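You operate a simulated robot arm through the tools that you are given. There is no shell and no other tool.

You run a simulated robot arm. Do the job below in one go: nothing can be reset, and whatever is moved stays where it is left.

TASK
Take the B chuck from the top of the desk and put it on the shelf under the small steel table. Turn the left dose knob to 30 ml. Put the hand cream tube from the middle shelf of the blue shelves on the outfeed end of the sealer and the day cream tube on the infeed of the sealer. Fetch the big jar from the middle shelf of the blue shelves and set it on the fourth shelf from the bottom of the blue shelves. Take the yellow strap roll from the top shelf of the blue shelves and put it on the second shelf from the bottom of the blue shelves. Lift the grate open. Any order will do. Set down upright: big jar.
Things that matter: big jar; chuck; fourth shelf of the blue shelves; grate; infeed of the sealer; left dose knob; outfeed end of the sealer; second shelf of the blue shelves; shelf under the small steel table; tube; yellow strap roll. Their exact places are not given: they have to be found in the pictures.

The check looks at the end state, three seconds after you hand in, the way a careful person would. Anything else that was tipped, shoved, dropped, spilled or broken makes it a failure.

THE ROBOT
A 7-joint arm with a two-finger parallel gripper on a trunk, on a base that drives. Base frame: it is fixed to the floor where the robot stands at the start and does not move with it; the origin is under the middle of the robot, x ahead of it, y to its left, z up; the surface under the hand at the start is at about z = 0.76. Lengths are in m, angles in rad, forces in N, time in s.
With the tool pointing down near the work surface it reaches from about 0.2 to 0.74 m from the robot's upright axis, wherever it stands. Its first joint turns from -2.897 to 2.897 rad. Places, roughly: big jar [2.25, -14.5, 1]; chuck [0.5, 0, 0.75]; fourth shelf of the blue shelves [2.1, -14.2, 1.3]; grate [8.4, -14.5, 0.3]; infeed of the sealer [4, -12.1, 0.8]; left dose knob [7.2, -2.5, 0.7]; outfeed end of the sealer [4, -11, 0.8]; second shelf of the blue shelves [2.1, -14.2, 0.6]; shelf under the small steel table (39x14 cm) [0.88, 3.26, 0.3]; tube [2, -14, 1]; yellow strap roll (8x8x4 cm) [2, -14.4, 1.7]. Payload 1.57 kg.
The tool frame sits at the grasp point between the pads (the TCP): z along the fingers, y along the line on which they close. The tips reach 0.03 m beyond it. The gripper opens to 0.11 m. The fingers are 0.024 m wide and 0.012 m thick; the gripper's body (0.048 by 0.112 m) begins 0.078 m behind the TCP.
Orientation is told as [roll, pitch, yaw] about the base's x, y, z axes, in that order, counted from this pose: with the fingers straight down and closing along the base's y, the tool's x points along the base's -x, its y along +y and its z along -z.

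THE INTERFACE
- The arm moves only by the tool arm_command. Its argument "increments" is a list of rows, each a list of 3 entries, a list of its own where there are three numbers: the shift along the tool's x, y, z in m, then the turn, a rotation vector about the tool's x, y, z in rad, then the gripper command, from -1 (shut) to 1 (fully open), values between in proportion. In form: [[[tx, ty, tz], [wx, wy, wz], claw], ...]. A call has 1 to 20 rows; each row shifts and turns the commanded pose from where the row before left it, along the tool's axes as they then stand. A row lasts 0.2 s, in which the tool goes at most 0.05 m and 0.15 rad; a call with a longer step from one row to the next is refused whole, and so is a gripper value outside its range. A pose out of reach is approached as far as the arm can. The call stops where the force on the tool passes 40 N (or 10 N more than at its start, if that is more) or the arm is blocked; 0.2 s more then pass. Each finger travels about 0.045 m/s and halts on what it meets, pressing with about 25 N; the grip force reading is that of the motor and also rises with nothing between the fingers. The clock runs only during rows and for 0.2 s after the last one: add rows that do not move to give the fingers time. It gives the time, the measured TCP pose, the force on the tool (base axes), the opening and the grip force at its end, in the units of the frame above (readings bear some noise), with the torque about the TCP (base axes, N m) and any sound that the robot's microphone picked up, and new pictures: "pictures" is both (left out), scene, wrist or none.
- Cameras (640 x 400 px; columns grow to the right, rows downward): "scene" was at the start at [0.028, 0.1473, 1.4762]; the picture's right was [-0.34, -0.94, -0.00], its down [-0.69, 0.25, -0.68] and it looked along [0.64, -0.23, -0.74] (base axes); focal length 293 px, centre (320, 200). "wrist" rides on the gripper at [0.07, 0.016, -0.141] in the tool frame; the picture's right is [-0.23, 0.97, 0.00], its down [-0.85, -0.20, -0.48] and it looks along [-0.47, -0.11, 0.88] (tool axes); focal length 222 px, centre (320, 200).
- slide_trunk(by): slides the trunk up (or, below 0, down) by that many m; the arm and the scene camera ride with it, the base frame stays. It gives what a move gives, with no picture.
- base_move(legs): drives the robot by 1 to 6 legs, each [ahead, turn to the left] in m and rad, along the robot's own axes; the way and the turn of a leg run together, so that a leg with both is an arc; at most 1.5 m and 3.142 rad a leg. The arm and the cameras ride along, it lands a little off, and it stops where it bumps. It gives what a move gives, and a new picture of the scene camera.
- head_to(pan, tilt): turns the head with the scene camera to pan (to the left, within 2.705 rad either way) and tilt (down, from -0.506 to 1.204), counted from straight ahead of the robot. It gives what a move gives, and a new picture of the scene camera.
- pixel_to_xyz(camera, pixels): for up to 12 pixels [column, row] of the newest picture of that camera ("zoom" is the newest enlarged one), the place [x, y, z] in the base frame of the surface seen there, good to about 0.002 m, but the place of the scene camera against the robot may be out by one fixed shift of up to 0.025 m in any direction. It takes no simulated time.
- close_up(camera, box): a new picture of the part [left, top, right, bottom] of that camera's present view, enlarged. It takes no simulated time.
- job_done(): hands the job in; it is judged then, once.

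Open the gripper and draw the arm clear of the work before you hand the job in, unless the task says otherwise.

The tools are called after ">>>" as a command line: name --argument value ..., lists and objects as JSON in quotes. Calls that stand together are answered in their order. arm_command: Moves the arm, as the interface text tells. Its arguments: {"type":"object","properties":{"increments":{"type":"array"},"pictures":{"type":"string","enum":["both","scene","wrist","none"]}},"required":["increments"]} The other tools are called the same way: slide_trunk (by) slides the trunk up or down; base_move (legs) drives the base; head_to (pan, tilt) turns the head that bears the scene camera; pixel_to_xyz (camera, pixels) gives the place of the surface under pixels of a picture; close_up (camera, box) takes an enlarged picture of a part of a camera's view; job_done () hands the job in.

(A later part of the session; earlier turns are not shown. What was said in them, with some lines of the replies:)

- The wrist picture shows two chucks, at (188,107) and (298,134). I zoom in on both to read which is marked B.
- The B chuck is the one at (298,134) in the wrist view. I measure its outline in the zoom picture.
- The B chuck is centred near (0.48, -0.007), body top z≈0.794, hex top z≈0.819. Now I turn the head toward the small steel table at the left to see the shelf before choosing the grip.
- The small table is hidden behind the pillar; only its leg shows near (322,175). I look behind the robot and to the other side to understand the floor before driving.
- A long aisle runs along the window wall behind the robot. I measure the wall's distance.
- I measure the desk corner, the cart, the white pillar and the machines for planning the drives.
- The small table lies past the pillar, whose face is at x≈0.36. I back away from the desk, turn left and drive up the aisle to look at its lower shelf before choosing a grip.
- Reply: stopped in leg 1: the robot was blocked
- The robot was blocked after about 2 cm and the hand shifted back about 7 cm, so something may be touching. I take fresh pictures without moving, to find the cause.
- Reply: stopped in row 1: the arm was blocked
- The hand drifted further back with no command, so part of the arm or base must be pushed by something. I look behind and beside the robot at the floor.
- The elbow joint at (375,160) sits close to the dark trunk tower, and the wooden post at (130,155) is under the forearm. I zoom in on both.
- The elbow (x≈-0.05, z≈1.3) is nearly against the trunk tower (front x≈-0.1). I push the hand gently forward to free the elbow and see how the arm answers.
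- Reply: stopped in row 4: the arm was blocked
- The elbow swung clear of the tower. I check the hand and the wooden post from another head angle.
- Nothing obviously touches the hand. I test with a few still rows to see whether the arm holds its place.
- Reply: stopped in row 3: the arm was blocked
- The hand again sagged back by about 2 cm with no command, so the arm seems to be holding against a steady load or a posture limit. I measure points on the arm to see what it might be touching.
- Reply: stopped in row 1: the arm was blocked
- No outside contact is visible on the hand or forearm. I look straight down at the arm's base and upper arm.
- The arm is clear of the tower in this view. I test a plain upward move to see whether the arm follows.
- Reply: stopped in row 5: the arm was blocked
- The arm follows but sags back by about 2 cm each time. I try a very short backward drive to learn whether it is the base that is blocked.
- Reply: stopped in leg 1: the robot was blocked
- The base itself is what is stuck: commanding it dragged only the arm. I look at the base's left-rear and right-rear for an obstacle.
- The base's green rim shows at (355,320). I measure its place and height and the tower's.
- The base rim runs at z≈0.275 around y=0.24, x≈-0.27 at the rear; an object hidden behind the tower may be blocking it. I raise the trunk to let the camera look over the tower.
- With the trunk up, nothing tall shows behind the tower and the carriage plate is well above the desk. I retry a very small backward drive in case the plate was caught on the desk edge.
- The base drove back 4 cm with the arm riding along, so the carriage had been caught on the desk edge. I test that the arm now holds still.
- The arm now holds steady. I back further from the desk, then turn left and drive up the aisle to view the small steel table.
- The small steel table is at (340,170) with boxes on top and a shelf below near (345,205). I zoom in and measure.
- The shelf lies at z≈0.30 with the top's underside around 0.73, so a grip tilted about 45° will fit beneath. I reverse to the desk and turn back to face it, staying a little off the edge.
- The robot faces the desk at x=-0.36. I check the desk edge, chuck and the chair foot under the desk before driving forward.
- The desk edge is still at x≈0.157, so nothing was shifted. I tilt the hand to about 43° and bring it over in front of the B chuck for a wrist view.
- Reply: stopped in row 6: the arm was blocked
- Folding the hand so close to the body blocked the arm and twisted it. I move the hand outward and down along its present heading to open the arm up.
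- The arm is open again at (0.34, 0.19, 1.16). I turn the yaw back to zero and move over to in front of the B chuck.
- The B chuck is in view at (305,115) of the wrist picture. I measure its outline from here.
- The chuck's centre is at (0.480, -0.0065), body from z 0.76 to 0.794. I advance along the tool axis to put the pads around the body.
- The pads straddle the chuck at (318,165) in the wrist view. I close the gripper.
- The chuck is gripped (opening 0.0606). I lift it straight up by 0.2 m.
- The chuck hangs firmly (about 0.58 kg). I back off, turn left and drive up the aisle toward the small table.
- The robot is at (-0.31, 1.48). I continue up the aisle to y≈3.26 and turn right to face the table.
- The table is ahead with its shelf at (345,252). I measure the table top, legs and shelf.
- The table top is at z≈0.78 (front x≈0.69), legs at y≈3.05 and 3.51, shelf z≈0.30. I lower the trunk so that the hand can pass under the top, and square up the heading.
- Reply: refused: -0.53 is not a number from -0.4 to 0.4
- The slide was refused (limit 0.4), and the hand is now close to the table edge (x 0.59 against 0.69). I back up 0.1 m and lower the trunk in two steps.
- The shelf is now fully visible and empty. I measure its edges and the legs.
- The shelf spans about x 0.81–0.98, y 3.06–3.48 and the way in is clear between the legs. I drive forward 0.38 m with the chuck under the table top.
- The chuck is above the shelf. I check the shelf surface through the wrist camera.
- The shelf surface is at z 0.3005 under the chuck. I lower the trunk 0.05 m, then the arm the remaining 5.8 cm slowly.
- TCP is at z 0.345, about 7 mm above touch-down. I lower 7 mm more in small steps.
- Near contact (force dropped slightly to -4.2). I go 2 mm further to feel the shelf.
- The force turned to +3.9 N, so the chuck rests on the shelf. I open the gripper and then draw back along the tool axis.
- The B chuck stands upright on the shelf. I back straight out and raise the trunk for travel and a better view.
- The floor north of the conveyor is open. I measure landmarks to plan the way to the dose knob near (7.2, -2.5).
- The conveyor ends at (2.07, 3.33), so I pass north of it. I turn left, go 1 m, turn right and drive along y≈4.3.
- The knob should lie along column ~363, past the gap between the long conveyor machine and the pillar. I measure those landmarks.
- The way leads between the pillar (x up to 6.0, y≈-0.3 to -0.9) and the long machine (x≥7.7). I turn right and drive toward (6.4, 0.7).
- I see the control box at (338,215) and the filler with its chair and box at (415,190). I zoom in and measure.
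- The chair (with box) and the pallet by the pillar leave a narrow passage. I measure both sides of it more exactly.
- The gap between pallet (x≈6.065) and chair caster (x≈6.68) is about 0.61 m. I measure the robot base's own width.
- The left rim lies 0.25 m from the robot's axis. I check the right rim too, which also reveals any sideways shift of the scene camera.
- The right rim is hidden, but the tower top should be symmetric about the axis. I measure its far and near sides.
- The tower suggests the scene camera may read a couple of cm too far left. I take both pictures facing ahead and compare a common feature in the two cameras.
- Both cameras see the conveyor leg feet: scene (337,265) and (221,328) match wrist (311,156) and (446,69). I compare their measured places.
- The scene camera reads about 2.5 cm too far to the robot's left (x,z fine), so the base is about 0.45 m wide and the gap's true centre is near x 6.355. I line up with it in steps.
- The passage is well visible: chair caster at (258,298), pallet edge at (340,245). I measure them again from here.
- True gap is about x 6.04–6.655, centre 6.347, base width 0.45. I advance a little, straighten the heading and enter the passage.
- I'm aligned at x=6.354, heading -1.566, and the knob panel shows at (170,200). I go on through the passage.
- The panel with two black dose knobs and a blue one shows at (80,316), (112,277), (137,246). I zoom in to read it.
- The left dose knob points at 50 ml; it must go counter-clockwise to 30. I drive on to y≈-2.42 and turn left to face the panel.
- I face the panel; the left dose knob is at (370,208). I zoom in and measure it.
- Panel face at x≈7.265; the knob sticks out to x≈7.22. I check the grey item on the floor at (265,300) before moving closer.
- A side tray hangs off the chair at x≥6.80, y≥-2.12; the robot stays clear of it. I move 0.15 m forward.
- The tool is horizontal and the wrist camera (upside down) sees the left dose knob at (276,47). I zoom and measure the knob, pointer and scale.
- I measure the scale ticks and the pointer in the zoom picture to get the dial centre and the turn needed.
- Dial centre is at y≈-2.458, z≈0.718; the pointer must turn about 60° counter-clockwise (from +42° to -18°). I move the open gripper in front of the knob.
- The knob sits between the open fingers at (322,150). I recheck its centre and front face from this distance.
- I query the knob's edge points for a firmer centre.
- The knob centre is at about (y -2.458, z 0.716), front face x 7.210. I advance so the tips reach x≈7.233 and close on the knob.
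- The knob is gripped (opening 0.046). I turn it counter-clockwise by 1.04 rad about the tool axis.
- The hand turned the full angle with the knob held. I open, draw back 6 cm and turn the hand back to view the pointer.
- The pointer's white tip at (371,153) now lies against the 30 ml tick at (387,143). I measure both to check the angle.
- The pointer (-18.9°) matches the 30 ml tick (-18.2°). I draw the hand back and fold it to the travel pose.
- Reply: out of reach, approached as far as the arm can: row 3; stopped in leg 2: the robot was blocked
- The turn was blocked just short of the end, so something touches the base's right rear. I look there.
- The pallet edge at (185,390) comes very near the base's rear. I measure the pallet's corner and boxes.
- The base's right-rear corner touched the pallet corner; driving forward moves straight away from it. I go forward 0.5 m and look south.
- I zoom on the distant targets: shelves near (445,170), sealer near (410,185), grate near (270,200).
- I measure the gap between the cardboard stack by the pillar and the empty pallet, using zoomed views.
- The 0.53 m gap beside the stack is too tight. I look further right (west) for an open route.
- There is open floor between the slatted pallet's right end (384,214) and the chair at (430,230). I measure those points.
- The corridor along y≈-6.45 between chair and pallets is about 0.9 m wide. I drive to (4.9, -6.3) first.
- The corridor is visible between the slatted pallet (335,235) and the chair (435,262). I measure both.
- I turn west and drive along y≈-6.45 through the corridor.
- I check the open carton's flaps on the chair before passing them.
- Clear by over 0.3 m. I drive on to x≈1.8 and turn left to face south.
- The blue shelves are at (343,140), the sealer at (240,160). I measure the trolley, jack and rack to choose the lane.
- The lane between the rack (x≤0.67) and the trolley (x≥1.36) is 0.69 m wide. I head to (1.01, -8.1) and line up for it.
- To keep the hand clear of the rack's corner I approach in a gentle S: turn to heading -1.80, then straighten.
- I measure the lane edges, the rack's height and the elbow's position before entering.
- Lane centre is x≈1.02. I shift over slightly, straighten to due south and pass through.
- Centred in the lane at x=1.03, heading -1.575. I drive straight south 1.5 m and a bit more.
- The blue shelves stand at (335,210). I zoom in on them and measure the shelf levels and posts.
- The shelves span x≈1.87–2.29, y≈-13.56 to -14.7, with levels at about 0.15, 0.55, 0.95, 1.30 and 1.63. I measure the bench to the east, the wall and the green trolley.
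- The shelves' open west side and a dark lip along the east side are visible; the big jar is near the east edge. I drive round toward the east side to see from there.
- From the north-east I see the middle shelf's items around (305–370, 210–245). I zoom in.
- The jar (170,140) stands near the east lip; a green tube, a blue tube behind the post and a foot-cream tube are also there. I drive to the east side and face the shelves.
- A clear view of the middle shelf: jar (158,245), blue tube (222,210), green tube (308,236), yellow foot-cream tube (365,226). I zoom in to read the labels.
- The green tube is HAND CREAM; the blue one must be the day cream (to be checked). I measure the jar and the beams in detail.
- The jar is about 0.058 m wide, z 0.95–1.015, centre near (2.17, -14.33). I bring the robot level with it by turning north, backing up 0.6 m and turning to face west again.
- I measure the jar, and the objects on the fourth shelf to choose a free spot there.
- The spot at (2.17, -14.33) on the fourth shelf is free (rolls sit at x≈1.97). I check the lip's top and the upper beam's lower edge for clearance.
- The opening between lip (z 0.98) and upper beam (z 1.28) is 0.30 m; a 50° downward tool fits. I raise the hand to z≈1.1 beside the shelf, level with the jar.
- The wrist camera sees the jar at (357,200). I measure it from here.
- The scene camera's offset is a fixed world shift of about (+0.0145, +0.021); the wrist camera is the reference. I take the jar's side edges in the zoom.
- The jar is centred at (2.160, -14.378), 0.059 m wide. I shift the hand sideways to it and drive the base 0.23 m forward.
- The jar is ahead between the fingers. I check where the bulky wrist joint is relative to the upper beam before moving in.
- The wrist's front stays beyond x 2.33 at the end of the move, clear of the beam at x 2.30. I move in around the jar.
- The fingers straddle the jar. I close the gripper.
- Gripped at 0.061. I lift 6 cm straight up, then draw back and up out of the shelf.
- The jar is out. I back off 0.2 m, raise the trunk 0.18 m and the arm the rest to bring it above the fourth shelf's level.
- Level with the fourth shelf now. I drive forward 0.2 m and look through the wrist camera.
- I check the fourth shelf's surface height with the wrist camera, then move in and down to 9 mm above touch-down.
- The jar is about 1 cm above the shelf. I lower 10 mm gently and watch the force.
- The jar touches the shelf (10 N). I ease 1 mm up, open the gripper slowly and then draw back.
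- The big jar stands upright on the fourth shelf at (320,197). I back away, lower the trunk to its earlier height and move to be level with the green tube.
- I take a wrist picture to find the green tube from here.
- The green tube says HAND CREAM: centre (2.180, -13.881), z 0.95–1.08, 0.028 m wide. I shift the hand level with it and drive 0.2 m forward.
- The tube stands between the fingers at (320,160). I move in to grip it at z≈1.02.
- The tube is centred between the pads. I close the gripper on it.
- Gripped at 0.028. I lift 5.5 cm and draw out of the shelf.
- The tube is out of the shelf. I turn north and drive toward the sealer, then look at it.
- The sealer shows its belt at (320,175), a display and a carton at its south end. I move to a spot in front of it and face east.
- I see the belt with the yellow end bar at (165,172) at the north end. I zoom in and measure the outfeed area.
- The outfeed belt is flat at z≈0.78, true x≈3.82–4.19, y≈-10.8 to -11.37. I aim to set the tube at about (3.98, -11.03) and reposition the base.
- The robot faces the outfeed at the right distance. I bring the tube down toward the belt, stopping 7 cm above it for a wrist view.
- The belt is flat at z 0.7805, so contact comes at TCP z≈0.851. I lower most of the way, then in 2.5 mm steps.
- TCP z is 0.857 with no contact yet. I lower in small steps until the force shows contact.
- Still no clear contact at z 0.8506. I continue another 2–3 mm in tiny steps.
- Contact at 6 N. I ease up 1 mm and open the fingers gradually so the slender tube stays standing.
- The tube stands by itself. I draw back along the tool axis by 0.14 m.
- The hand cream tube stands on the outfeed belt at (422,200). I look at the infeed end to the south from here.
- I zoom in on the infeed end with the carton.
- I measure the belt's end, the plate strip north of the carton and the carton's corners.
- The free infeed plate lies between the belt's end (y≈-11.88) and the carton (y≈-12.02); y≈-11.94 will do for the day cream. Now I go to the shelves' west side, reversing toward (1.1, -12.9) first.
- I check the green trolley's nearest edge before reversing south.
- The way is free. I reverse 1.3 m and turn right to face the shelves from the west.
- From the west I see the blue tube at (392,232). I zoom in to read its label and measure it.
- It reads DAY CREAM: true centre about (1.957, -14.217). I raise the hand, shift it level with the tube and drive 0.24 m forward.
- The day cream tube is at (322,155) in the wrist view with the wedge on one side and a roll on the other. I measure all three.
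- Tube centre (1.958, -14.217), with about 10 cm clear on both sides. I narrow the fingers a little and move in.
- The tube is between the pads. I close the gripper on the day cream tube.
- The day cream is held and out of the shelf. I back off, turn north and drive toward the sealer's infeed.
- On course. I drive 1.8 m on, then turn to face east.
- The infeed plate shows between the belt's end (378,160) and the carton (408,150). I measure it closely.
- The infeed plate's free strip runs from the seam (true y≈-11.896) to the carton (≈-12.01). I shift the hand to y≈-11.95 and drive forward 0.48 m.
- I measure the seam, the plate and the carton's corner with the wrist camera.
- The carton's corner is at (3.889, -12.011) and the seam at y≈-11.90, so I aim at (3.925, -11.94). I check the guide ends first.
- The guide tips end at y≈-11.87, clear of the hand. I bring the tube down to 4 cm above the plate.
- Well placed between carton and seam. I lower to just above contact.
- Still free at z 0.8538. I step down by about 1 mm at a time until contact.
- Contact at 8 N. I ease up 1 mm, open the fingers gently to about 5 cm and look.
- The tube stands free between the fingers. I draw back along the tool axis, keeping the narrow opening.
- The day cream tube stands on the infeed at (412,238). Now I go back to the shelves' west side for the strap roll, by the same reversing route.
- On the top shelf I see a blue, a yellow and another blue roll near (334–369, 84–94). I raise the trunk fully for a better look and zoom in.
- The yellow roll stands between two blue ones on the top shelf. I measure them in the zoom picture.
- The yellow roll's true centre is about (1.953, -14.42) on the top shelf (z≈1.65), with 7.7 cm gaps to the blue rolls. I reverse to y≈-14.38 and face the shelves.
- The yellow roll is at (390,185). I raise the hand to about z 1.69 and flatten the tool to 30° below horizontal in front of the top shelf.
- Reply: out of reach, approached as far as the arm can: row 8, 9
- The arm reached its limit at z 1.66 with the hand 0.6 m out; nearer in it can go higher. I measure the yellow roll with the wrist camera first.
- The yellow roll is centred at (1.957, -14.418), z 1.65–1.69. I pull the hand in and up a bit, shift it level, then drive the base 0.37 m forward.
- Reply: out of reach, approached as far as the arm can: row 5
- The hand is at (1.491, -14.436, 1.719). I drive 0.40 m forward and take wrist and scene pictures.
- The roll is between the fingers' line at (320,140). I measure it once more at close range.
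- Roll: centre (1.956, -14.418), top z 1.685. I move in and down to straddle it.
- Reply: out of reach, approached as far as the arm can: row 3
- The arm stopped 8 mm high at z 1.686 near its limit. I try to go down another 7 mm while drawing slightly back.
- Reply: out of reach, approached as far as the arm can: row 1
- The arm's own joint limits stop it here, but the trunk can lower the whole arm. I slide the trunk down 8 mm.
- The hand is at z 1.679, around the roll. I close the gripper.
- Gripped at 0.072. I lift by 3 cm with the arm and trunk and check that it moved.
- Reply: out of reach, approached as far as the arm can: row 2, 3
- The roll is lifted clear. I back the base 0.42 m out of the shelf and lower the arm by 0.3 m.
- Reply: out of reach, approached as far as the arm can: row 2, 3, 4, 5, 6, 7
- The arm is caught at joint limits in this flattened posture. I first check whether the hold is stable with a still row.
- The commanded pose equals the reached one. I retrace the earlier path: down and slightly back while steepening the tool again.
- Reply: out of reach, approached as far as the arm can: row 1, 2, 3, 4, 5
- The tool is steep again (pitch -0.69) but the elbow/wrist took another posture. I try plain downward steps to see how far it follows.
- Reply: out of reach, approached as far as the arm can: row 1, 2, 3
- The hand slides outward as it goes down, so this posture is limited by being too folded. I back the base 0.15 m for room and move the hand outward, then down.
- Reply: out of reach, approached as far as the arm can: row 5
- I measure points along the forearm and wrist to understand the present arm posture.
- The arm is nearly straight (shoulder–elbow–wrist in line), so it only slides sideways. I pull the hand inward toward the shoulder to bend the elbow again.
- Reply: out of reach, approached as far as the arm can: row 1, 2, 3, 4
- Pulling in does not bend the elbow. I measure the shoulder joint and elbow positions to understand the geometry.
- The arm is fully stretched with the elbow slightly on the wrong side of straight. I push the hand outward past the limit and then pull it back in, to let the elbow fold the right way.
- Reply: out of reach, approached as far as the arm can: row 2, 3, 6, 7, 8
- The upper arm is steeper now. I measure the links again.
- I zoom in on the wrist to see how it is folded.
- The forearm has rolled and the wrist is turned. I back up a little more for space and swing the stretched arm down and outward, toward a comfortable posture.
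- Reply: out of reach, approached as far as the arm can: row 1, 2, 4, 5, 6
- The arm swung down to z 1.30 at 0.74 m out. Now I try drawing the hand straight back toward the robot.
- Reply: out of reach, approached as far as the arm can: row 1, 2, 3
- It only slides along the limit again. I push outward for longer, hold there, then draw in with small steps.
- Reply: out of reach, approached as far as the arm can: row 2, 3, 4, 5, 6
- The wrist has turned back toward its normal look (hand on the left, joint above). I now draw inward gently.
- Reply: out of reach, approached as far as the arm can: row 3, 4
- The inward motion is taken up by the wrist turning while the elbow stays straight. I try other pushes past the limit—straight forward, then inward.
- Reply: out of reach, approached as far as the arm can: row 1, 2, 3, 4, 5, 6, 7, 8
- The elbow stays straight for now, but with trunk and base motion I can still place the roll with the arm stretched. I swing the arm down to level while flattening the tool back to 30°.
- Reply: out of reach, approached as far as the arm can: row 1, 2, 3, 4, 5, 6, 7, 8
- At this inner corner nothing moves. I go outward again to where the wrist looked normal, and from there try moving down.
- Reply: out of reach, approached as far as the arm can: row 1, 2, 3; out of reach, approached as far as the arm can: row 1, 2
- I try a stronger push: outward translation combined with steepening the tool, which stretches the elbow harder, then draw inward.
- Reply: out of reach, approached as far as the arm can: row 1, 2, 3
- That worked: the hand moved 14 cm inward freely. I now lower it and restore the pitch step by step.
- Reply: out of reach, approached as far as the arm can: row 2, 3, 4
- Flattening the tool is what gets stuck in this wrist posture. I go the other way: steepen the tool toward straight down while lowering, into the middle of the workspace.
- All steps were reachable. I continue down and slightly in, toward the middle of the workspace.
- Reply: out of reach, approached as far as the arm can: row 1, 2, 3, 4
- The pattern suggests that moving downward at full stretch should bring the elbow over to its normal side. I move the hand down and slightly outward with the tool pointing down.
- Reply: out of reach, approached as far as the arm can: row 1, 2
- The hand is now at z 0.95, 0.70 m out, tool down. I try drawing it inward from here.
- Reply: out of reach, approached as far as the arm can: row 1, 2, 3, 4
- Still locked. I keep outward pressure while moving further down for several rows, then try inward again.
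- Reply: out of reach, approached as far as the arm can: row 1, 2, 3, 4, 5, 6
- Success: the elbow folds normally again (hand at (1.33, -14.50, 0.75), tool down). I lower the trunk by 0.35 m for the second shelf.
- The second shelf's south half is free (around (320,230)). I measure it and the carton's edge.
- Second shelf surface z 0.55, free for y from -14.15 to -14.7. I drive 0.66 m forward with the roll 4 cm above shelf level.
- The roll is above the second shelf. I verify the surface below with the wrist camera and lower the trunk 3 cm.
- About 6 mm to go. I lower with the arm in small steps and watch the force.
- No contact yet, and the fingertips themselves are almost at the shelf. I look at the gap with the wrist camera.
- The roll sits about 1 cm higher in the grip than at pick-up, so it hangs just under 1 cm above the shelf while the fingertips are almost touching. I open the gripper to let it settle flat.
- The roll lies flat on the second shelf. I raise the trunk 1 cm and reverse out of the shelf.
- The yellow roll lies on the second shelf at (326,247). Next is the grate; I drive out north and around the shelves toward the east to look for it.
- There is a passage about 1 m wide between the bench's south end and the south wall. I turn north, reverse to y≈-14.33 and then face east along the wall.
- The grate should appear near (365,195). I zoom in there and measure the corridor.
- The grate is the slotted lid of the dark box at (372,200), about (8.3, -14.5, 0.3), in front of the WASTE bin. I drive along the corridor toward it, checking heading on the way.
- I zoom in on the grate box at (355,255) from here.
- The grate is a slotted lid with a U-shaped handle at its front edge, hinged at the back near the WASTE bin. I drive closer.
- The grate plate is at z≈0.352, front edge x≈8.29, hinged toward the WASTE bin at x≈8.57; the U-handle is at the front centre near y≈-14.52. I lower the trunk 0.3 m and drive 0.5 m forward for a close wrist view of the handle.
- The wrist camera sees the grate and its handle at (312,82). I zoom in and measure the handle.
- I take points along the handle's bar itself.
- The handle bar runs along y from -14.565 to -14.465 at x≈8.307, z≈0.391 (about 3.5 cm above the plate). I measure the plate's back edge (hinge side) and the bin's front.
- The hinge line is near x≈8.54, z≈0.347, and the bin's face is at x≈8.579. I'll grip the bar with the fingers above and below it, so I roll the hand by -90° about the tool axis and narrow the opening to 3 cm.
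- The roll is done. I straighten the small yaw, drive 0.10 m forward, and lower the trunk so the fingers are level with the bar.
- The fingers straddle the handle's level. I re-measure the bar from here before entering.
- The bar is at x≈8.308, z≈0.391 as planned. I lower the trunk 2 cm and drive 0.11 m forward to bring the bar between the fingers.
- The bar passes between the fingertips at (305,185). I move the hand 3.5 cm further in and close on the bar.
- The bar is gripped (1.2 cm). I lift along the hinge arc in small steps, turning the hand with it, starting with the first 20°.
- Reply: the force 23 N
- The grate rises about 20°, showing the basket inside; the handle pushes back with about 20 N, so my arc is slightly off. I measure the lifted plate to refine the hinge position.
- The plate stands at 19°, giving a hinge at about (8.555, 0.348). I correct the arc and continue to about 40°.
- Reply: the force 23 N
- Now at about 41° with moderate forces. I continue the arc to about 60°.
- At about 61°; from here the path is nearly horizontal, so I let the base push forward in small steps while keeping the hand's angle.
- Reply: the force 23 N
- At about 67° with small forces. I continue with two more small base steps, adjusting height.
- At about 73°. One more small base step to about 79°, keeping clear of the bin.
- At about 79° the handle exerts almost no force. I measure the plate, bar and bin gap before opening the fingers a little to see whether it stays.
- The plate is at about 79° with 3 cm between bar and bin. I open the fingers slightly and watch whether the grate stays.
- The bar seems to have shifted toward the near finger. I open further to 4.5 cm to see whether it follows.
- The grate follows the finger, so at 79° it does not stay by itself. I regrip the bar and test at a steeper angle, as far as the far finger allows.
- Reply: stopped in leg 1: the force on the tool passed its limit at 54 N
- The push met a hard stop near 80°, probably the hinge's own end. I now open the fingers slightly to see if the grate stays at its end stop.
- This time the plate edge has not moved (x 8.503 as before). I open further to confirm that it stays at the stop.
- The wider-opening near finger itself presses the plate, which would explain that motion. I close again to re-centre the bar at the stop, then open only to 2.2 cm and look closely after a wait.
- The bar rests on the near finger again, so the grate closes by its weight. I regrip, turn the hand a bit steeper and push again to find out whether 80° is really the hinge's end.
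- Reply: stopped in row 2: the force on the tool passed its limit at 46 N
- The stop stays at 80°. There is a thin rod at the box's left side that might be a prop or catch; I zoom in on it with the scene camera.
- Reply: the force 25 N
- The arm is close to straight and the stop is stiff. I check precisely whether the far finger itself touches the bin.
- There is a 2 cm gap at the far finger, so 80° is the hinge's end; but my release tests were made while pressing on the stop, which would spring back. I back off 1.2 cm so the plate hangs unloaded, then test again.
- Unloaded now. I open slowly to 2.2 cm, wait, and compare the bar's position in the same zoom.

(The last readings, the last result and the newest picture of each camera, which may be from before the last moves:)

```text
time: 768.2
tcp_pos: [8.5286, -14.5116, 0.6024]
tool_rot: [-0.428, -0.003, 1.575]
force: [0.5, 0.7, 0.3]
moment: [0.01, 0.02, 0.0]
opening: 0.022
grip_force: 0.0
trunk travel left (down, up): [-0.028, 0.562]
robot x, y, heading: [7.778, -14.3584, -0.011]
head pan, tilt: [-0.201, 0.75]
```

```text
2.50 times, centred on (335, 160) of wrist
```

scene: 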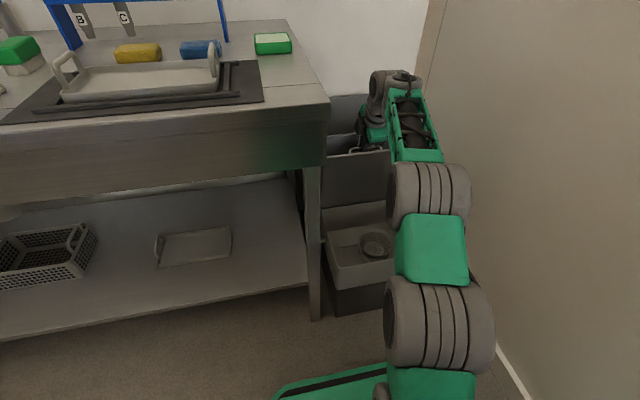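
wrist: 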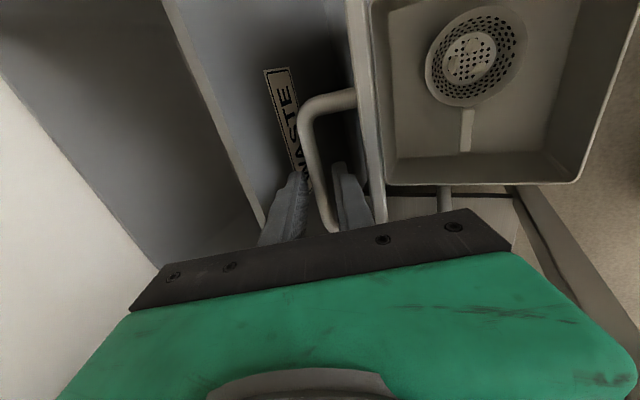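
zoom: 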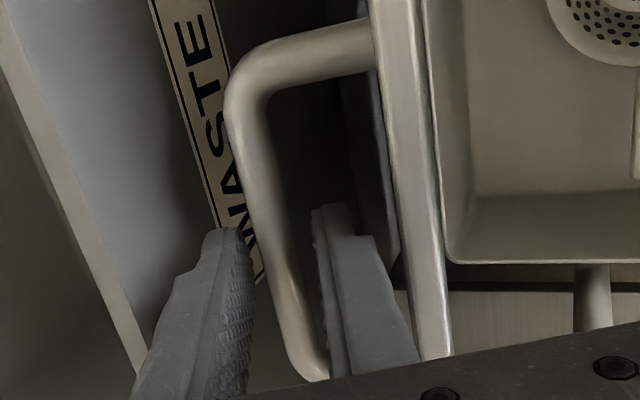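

The bar stayed in place with gaps on both sides: the hinge has enough friction to hold the grate at about 77°. I centre the fingers around the bar by 3 mm and withdraw slowly along the tool axis.

>>> arm_command --increments '[[[0, -0.0025, 0], [0, 0, 0], -0.6], [[0, 0, 0], [0, 0, 0], -0.6], [[0, 0, -0.008], [0, 0, 0], -0.6], [[0, 0, -0.01], [0, 0, 0], -0.6], [[0, 0, -0.012], [0, 0, 0], -0.6], [[0, 0, 0], [0, 0, 0], -0.6]]' --pictures "wrist"

>>> close_up --camera "wrist" --box '[250, 80, 420, 240]'

```text
time: 769.6
tcp_pos: [8.5196, -14.5126, 0.6309]
tool_rot: [-0.43, -0.001, 1.576]
force: [-0.1, 0.5, 0.1]
moment: [0.01, 0.0, -0.02]
opening: 0.022
grip_force: 0.1
trunk travel left (down, up): [-0.028, 0.562]
robot x, y, heading: [7.7771, -14.3572, -0.009]
head pan, tilt: [-0.201, 0.75]
```

wrist: 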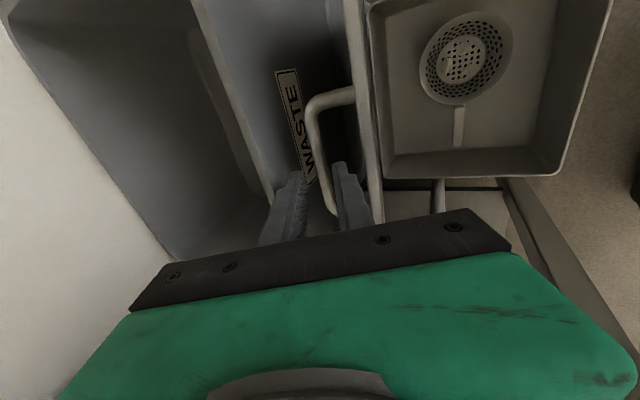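

```text
2.50 times, centred on (335, 160) of wrist
```

zoom: 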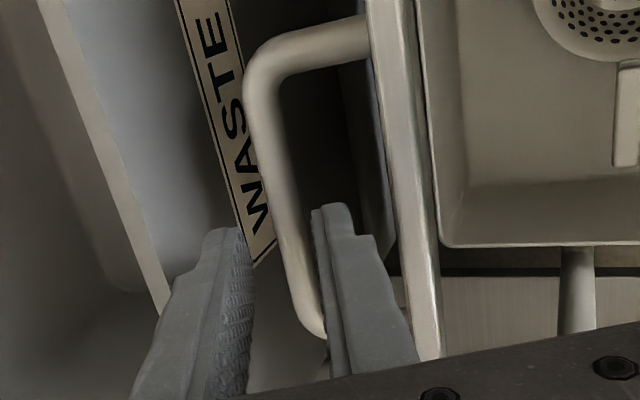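

The fingers are clear of the bar and the grate stays up. Since the arm is nearly stretched, I use the trunk to lift the hand straight up 0.12 m and then reverse the base.

>>> slide_trunk --by 0.12

>>> base_move --legs '[[-0.3, 0]]'

>>> head_to --pan -0.1 --tilt 0.6

```text
time: 771.1
tcp_pos: [8.5194, -14.5116, 0.7522]
tool_rot: [-0.428, 0.0, 1.576]
force: [-0.4, -0.5, -0.2]
moment: [-0.03, 0.0, 0.0]
opening: 0.0219
grip_force: 0.0
trunk travel left (down, up): [-0.148, 0.442]
robot x, y, heading: [7.7791, -14.3577, -0.003]
head pan, tilt: [-0.201, 0.75]
```

```text
time: 773.1
tcp_pos: [8.2179, -14.5081, 0.7511]
tool_rot: [-0.428, -0.001, 1.579]
force: [0.0, -0.2, 0.4]
moment: [0.01, -0.02, 0.02]
opening: 0.0219
grip_force: 0.1
trunk travel left (down, up): [-0.148, 0.442]
robot x, y, heading: [7.4777, -14.3531, -0.005]
head pan, tilt: [-0.201, 0.75]
```

scene: 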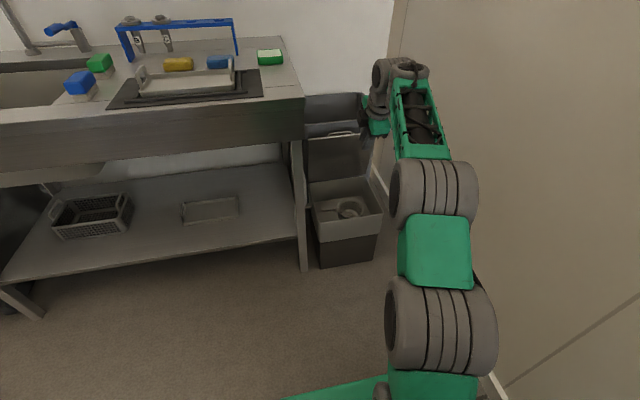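

```text
time: 773.8
tcp_pos: [8.2196, -14.5074, 0.7521]
tool_rot: [-0.428, -0.001, 1.579]
force: [-0.6, -1.0, 0.0]
moment: [-0.03, 0.01, 0.03]
opening: 0.022
grip_force: 0.1
trunk travel left (down, up): [-0.148, 0.442]
robot x, y, heading: [7.4824, -14.3566, -0.004]
head pan, tilt: [-0.099, 0.6]
```

scene: 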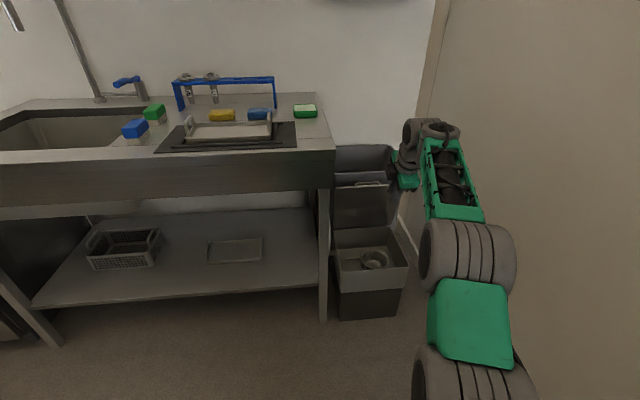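

The grate stands open at (360,205). I measure its angle and check whether it is still holding after a moment.

>>> close_up --camera "scene" --box '[320, 140, 430, 330]'

>>> pixel_to_xyz --camera "scene" --pixels '[[360, 188], [360, 200], [360, 210], [360, 220], [345, 195], [378, 205], [360, 178], [365, 168]]'

```text
2.11 times, centred on (375, 235) of scene
```

zoom: 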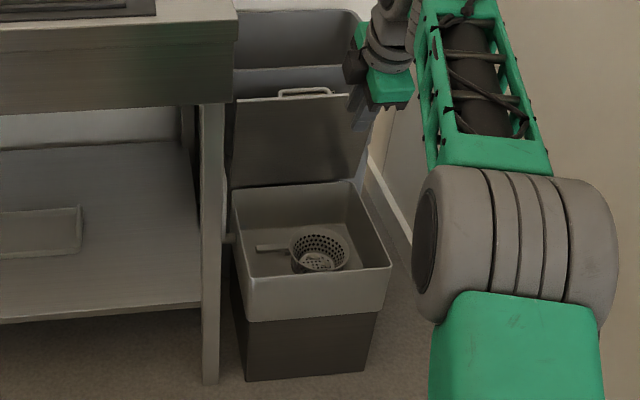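

```text
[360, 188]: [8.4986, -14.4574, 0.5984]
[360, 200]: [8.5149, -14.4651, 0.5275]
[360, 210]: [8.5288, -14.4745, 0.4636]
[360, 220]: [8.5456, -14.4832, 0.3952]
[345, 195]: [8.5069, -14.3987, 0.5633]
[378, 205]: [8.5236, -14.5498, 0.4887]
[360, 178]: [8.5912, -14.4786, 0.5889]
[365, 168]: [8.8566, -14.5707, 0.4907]
```

The grate holds at 77°. I open the gripper, back the robot well away and check the grate once more.

>>> base_move --legs '[[-0.7, 0]]'

>>> arm_command --increments '[[[0, 0, 0], [0, 0, 0], 0], [[0, 0, 0], [0, 0, 0], 1], [[0, 0, 0], [0, 0, 0], 1], [[0, 0, 0], [0, 0, 0], 1], [[0, 0, 0], [0, 0, 0], 1], [[0, 0, 0], [0, 0, 0], 1], [[0, 0, 0], [0, 0, 0], 1], [[0, 0, 0], [0, 0, 0], 1], [[0, 0, 0], [0, 0, 0], 1], [[0, 0, 0], [0, 0, 0], 1]]' --pictures "scene"

>>> close_up --camera "scene" --box '[290, 100, 430, 260]'

```text
time: 777.7
tcp_pos: [7.5175, -14.5055, 0.7514]
tool_rot: [-0.432, -0.003, 1.579]
force: [0.1, -0.4, 0.1]
moment: [0.01, 0.0, -0.02]
opening: 0.0221
grip_force: 0.1
trunk travel left (down, up): [-0.148, 0.442]
robot x, y, heading: [6.7743, -14.3524, -0.006]
head pan, tilt: [-0.099, 0.6]
```

scene: 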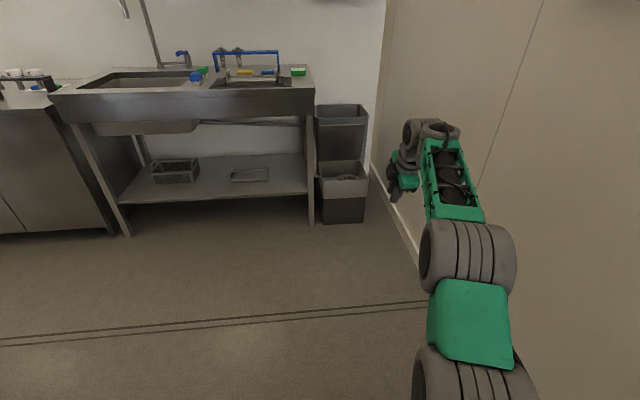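

```text
time: 779.9
tcp_pos: [7.5164, -14.5037, 0.7521]
tool_rot: [-0.429, 0.0, 1.579]
force: [0.6, 0.6, 0.1]
moment: [-0.02, -0.01, -0.04]
opening: 0.1099
grip_force: 0.0
trunk travel left (down, up): [-0.148, 0.442]
robot x, y, heading: [6.7747, -14.3545, -0.006]
head pan, tilt: [-0.099, 0.6]
```

scene: 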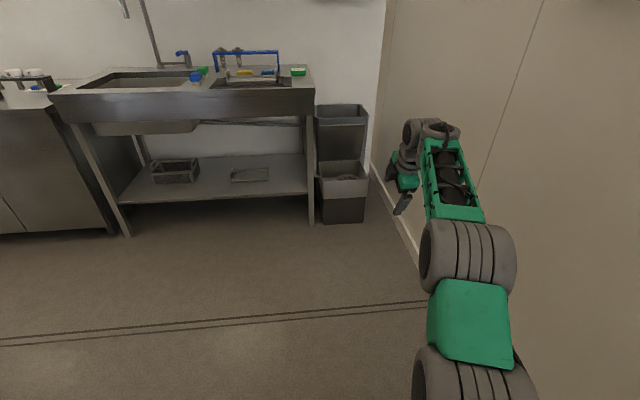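

```text
2.50 times, centred on (360, 180) of scene
```

zoom: 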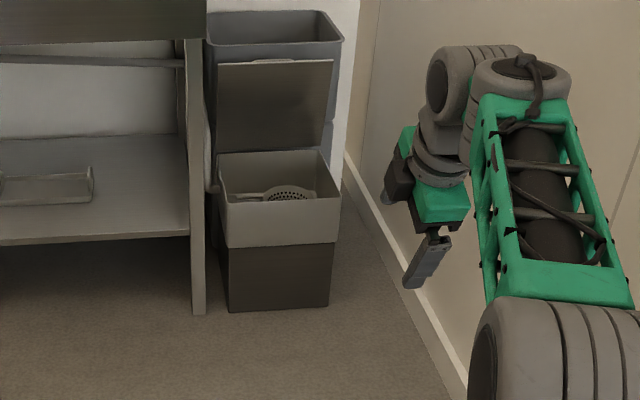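

The grate has stayed open for over ten seconds, the gripper is open and the robot stands clear. All six parts are done: chuck, dose knob, both tubes, big jar, strap roll and grate. I hand the job in.

>>> job_done

```text
The job is handed in.
```

I've handed the job in with all six parts done. Nothing has come back from the check yet.

| Part | End state |
|---|---|
| B chuck | Standing upright on the shelf under the small steel table |
| Left dose knob | On the 30 ml mark, within about 1° by camera |
| Hand cream tube | Standing on the belt at the sealer's outfeed end |
| Day cream tube | Standing on the infeed plate, between the belt's end and the carton |
| Big jar | Upright on the fourth shelf of the blue shelves |
| Yellow strap roll | Flat on the second shelf of the blue shelves |
| Grate | Open at about 77°, close to its end stop near 80°. It stayed open on its own for about ten seconds before I handed in. |

Some contacts and unchecked points:

- **Start at the desk:** the robot's carriage caught on the desk edge when I first backed away. I measured the desk edge afterwards and it had not moved, but I did not check every item on the desk.
- **Pallet by the pillar:** a corner of the base touched the loaded pallet while turning near the filler. I drove straight off it. I did not measure whether the pallet shifted.
- **Strap roll:** it dropped a little under 1 cm onto the shelf on release and landed flat.
- **Grate:** I pressed it against its end stop twice, at about 50 N. The waste bin behind it was not touched and had not moved.
- **Tubes:** I last saw both standing well before handing in and did not go back to look again.
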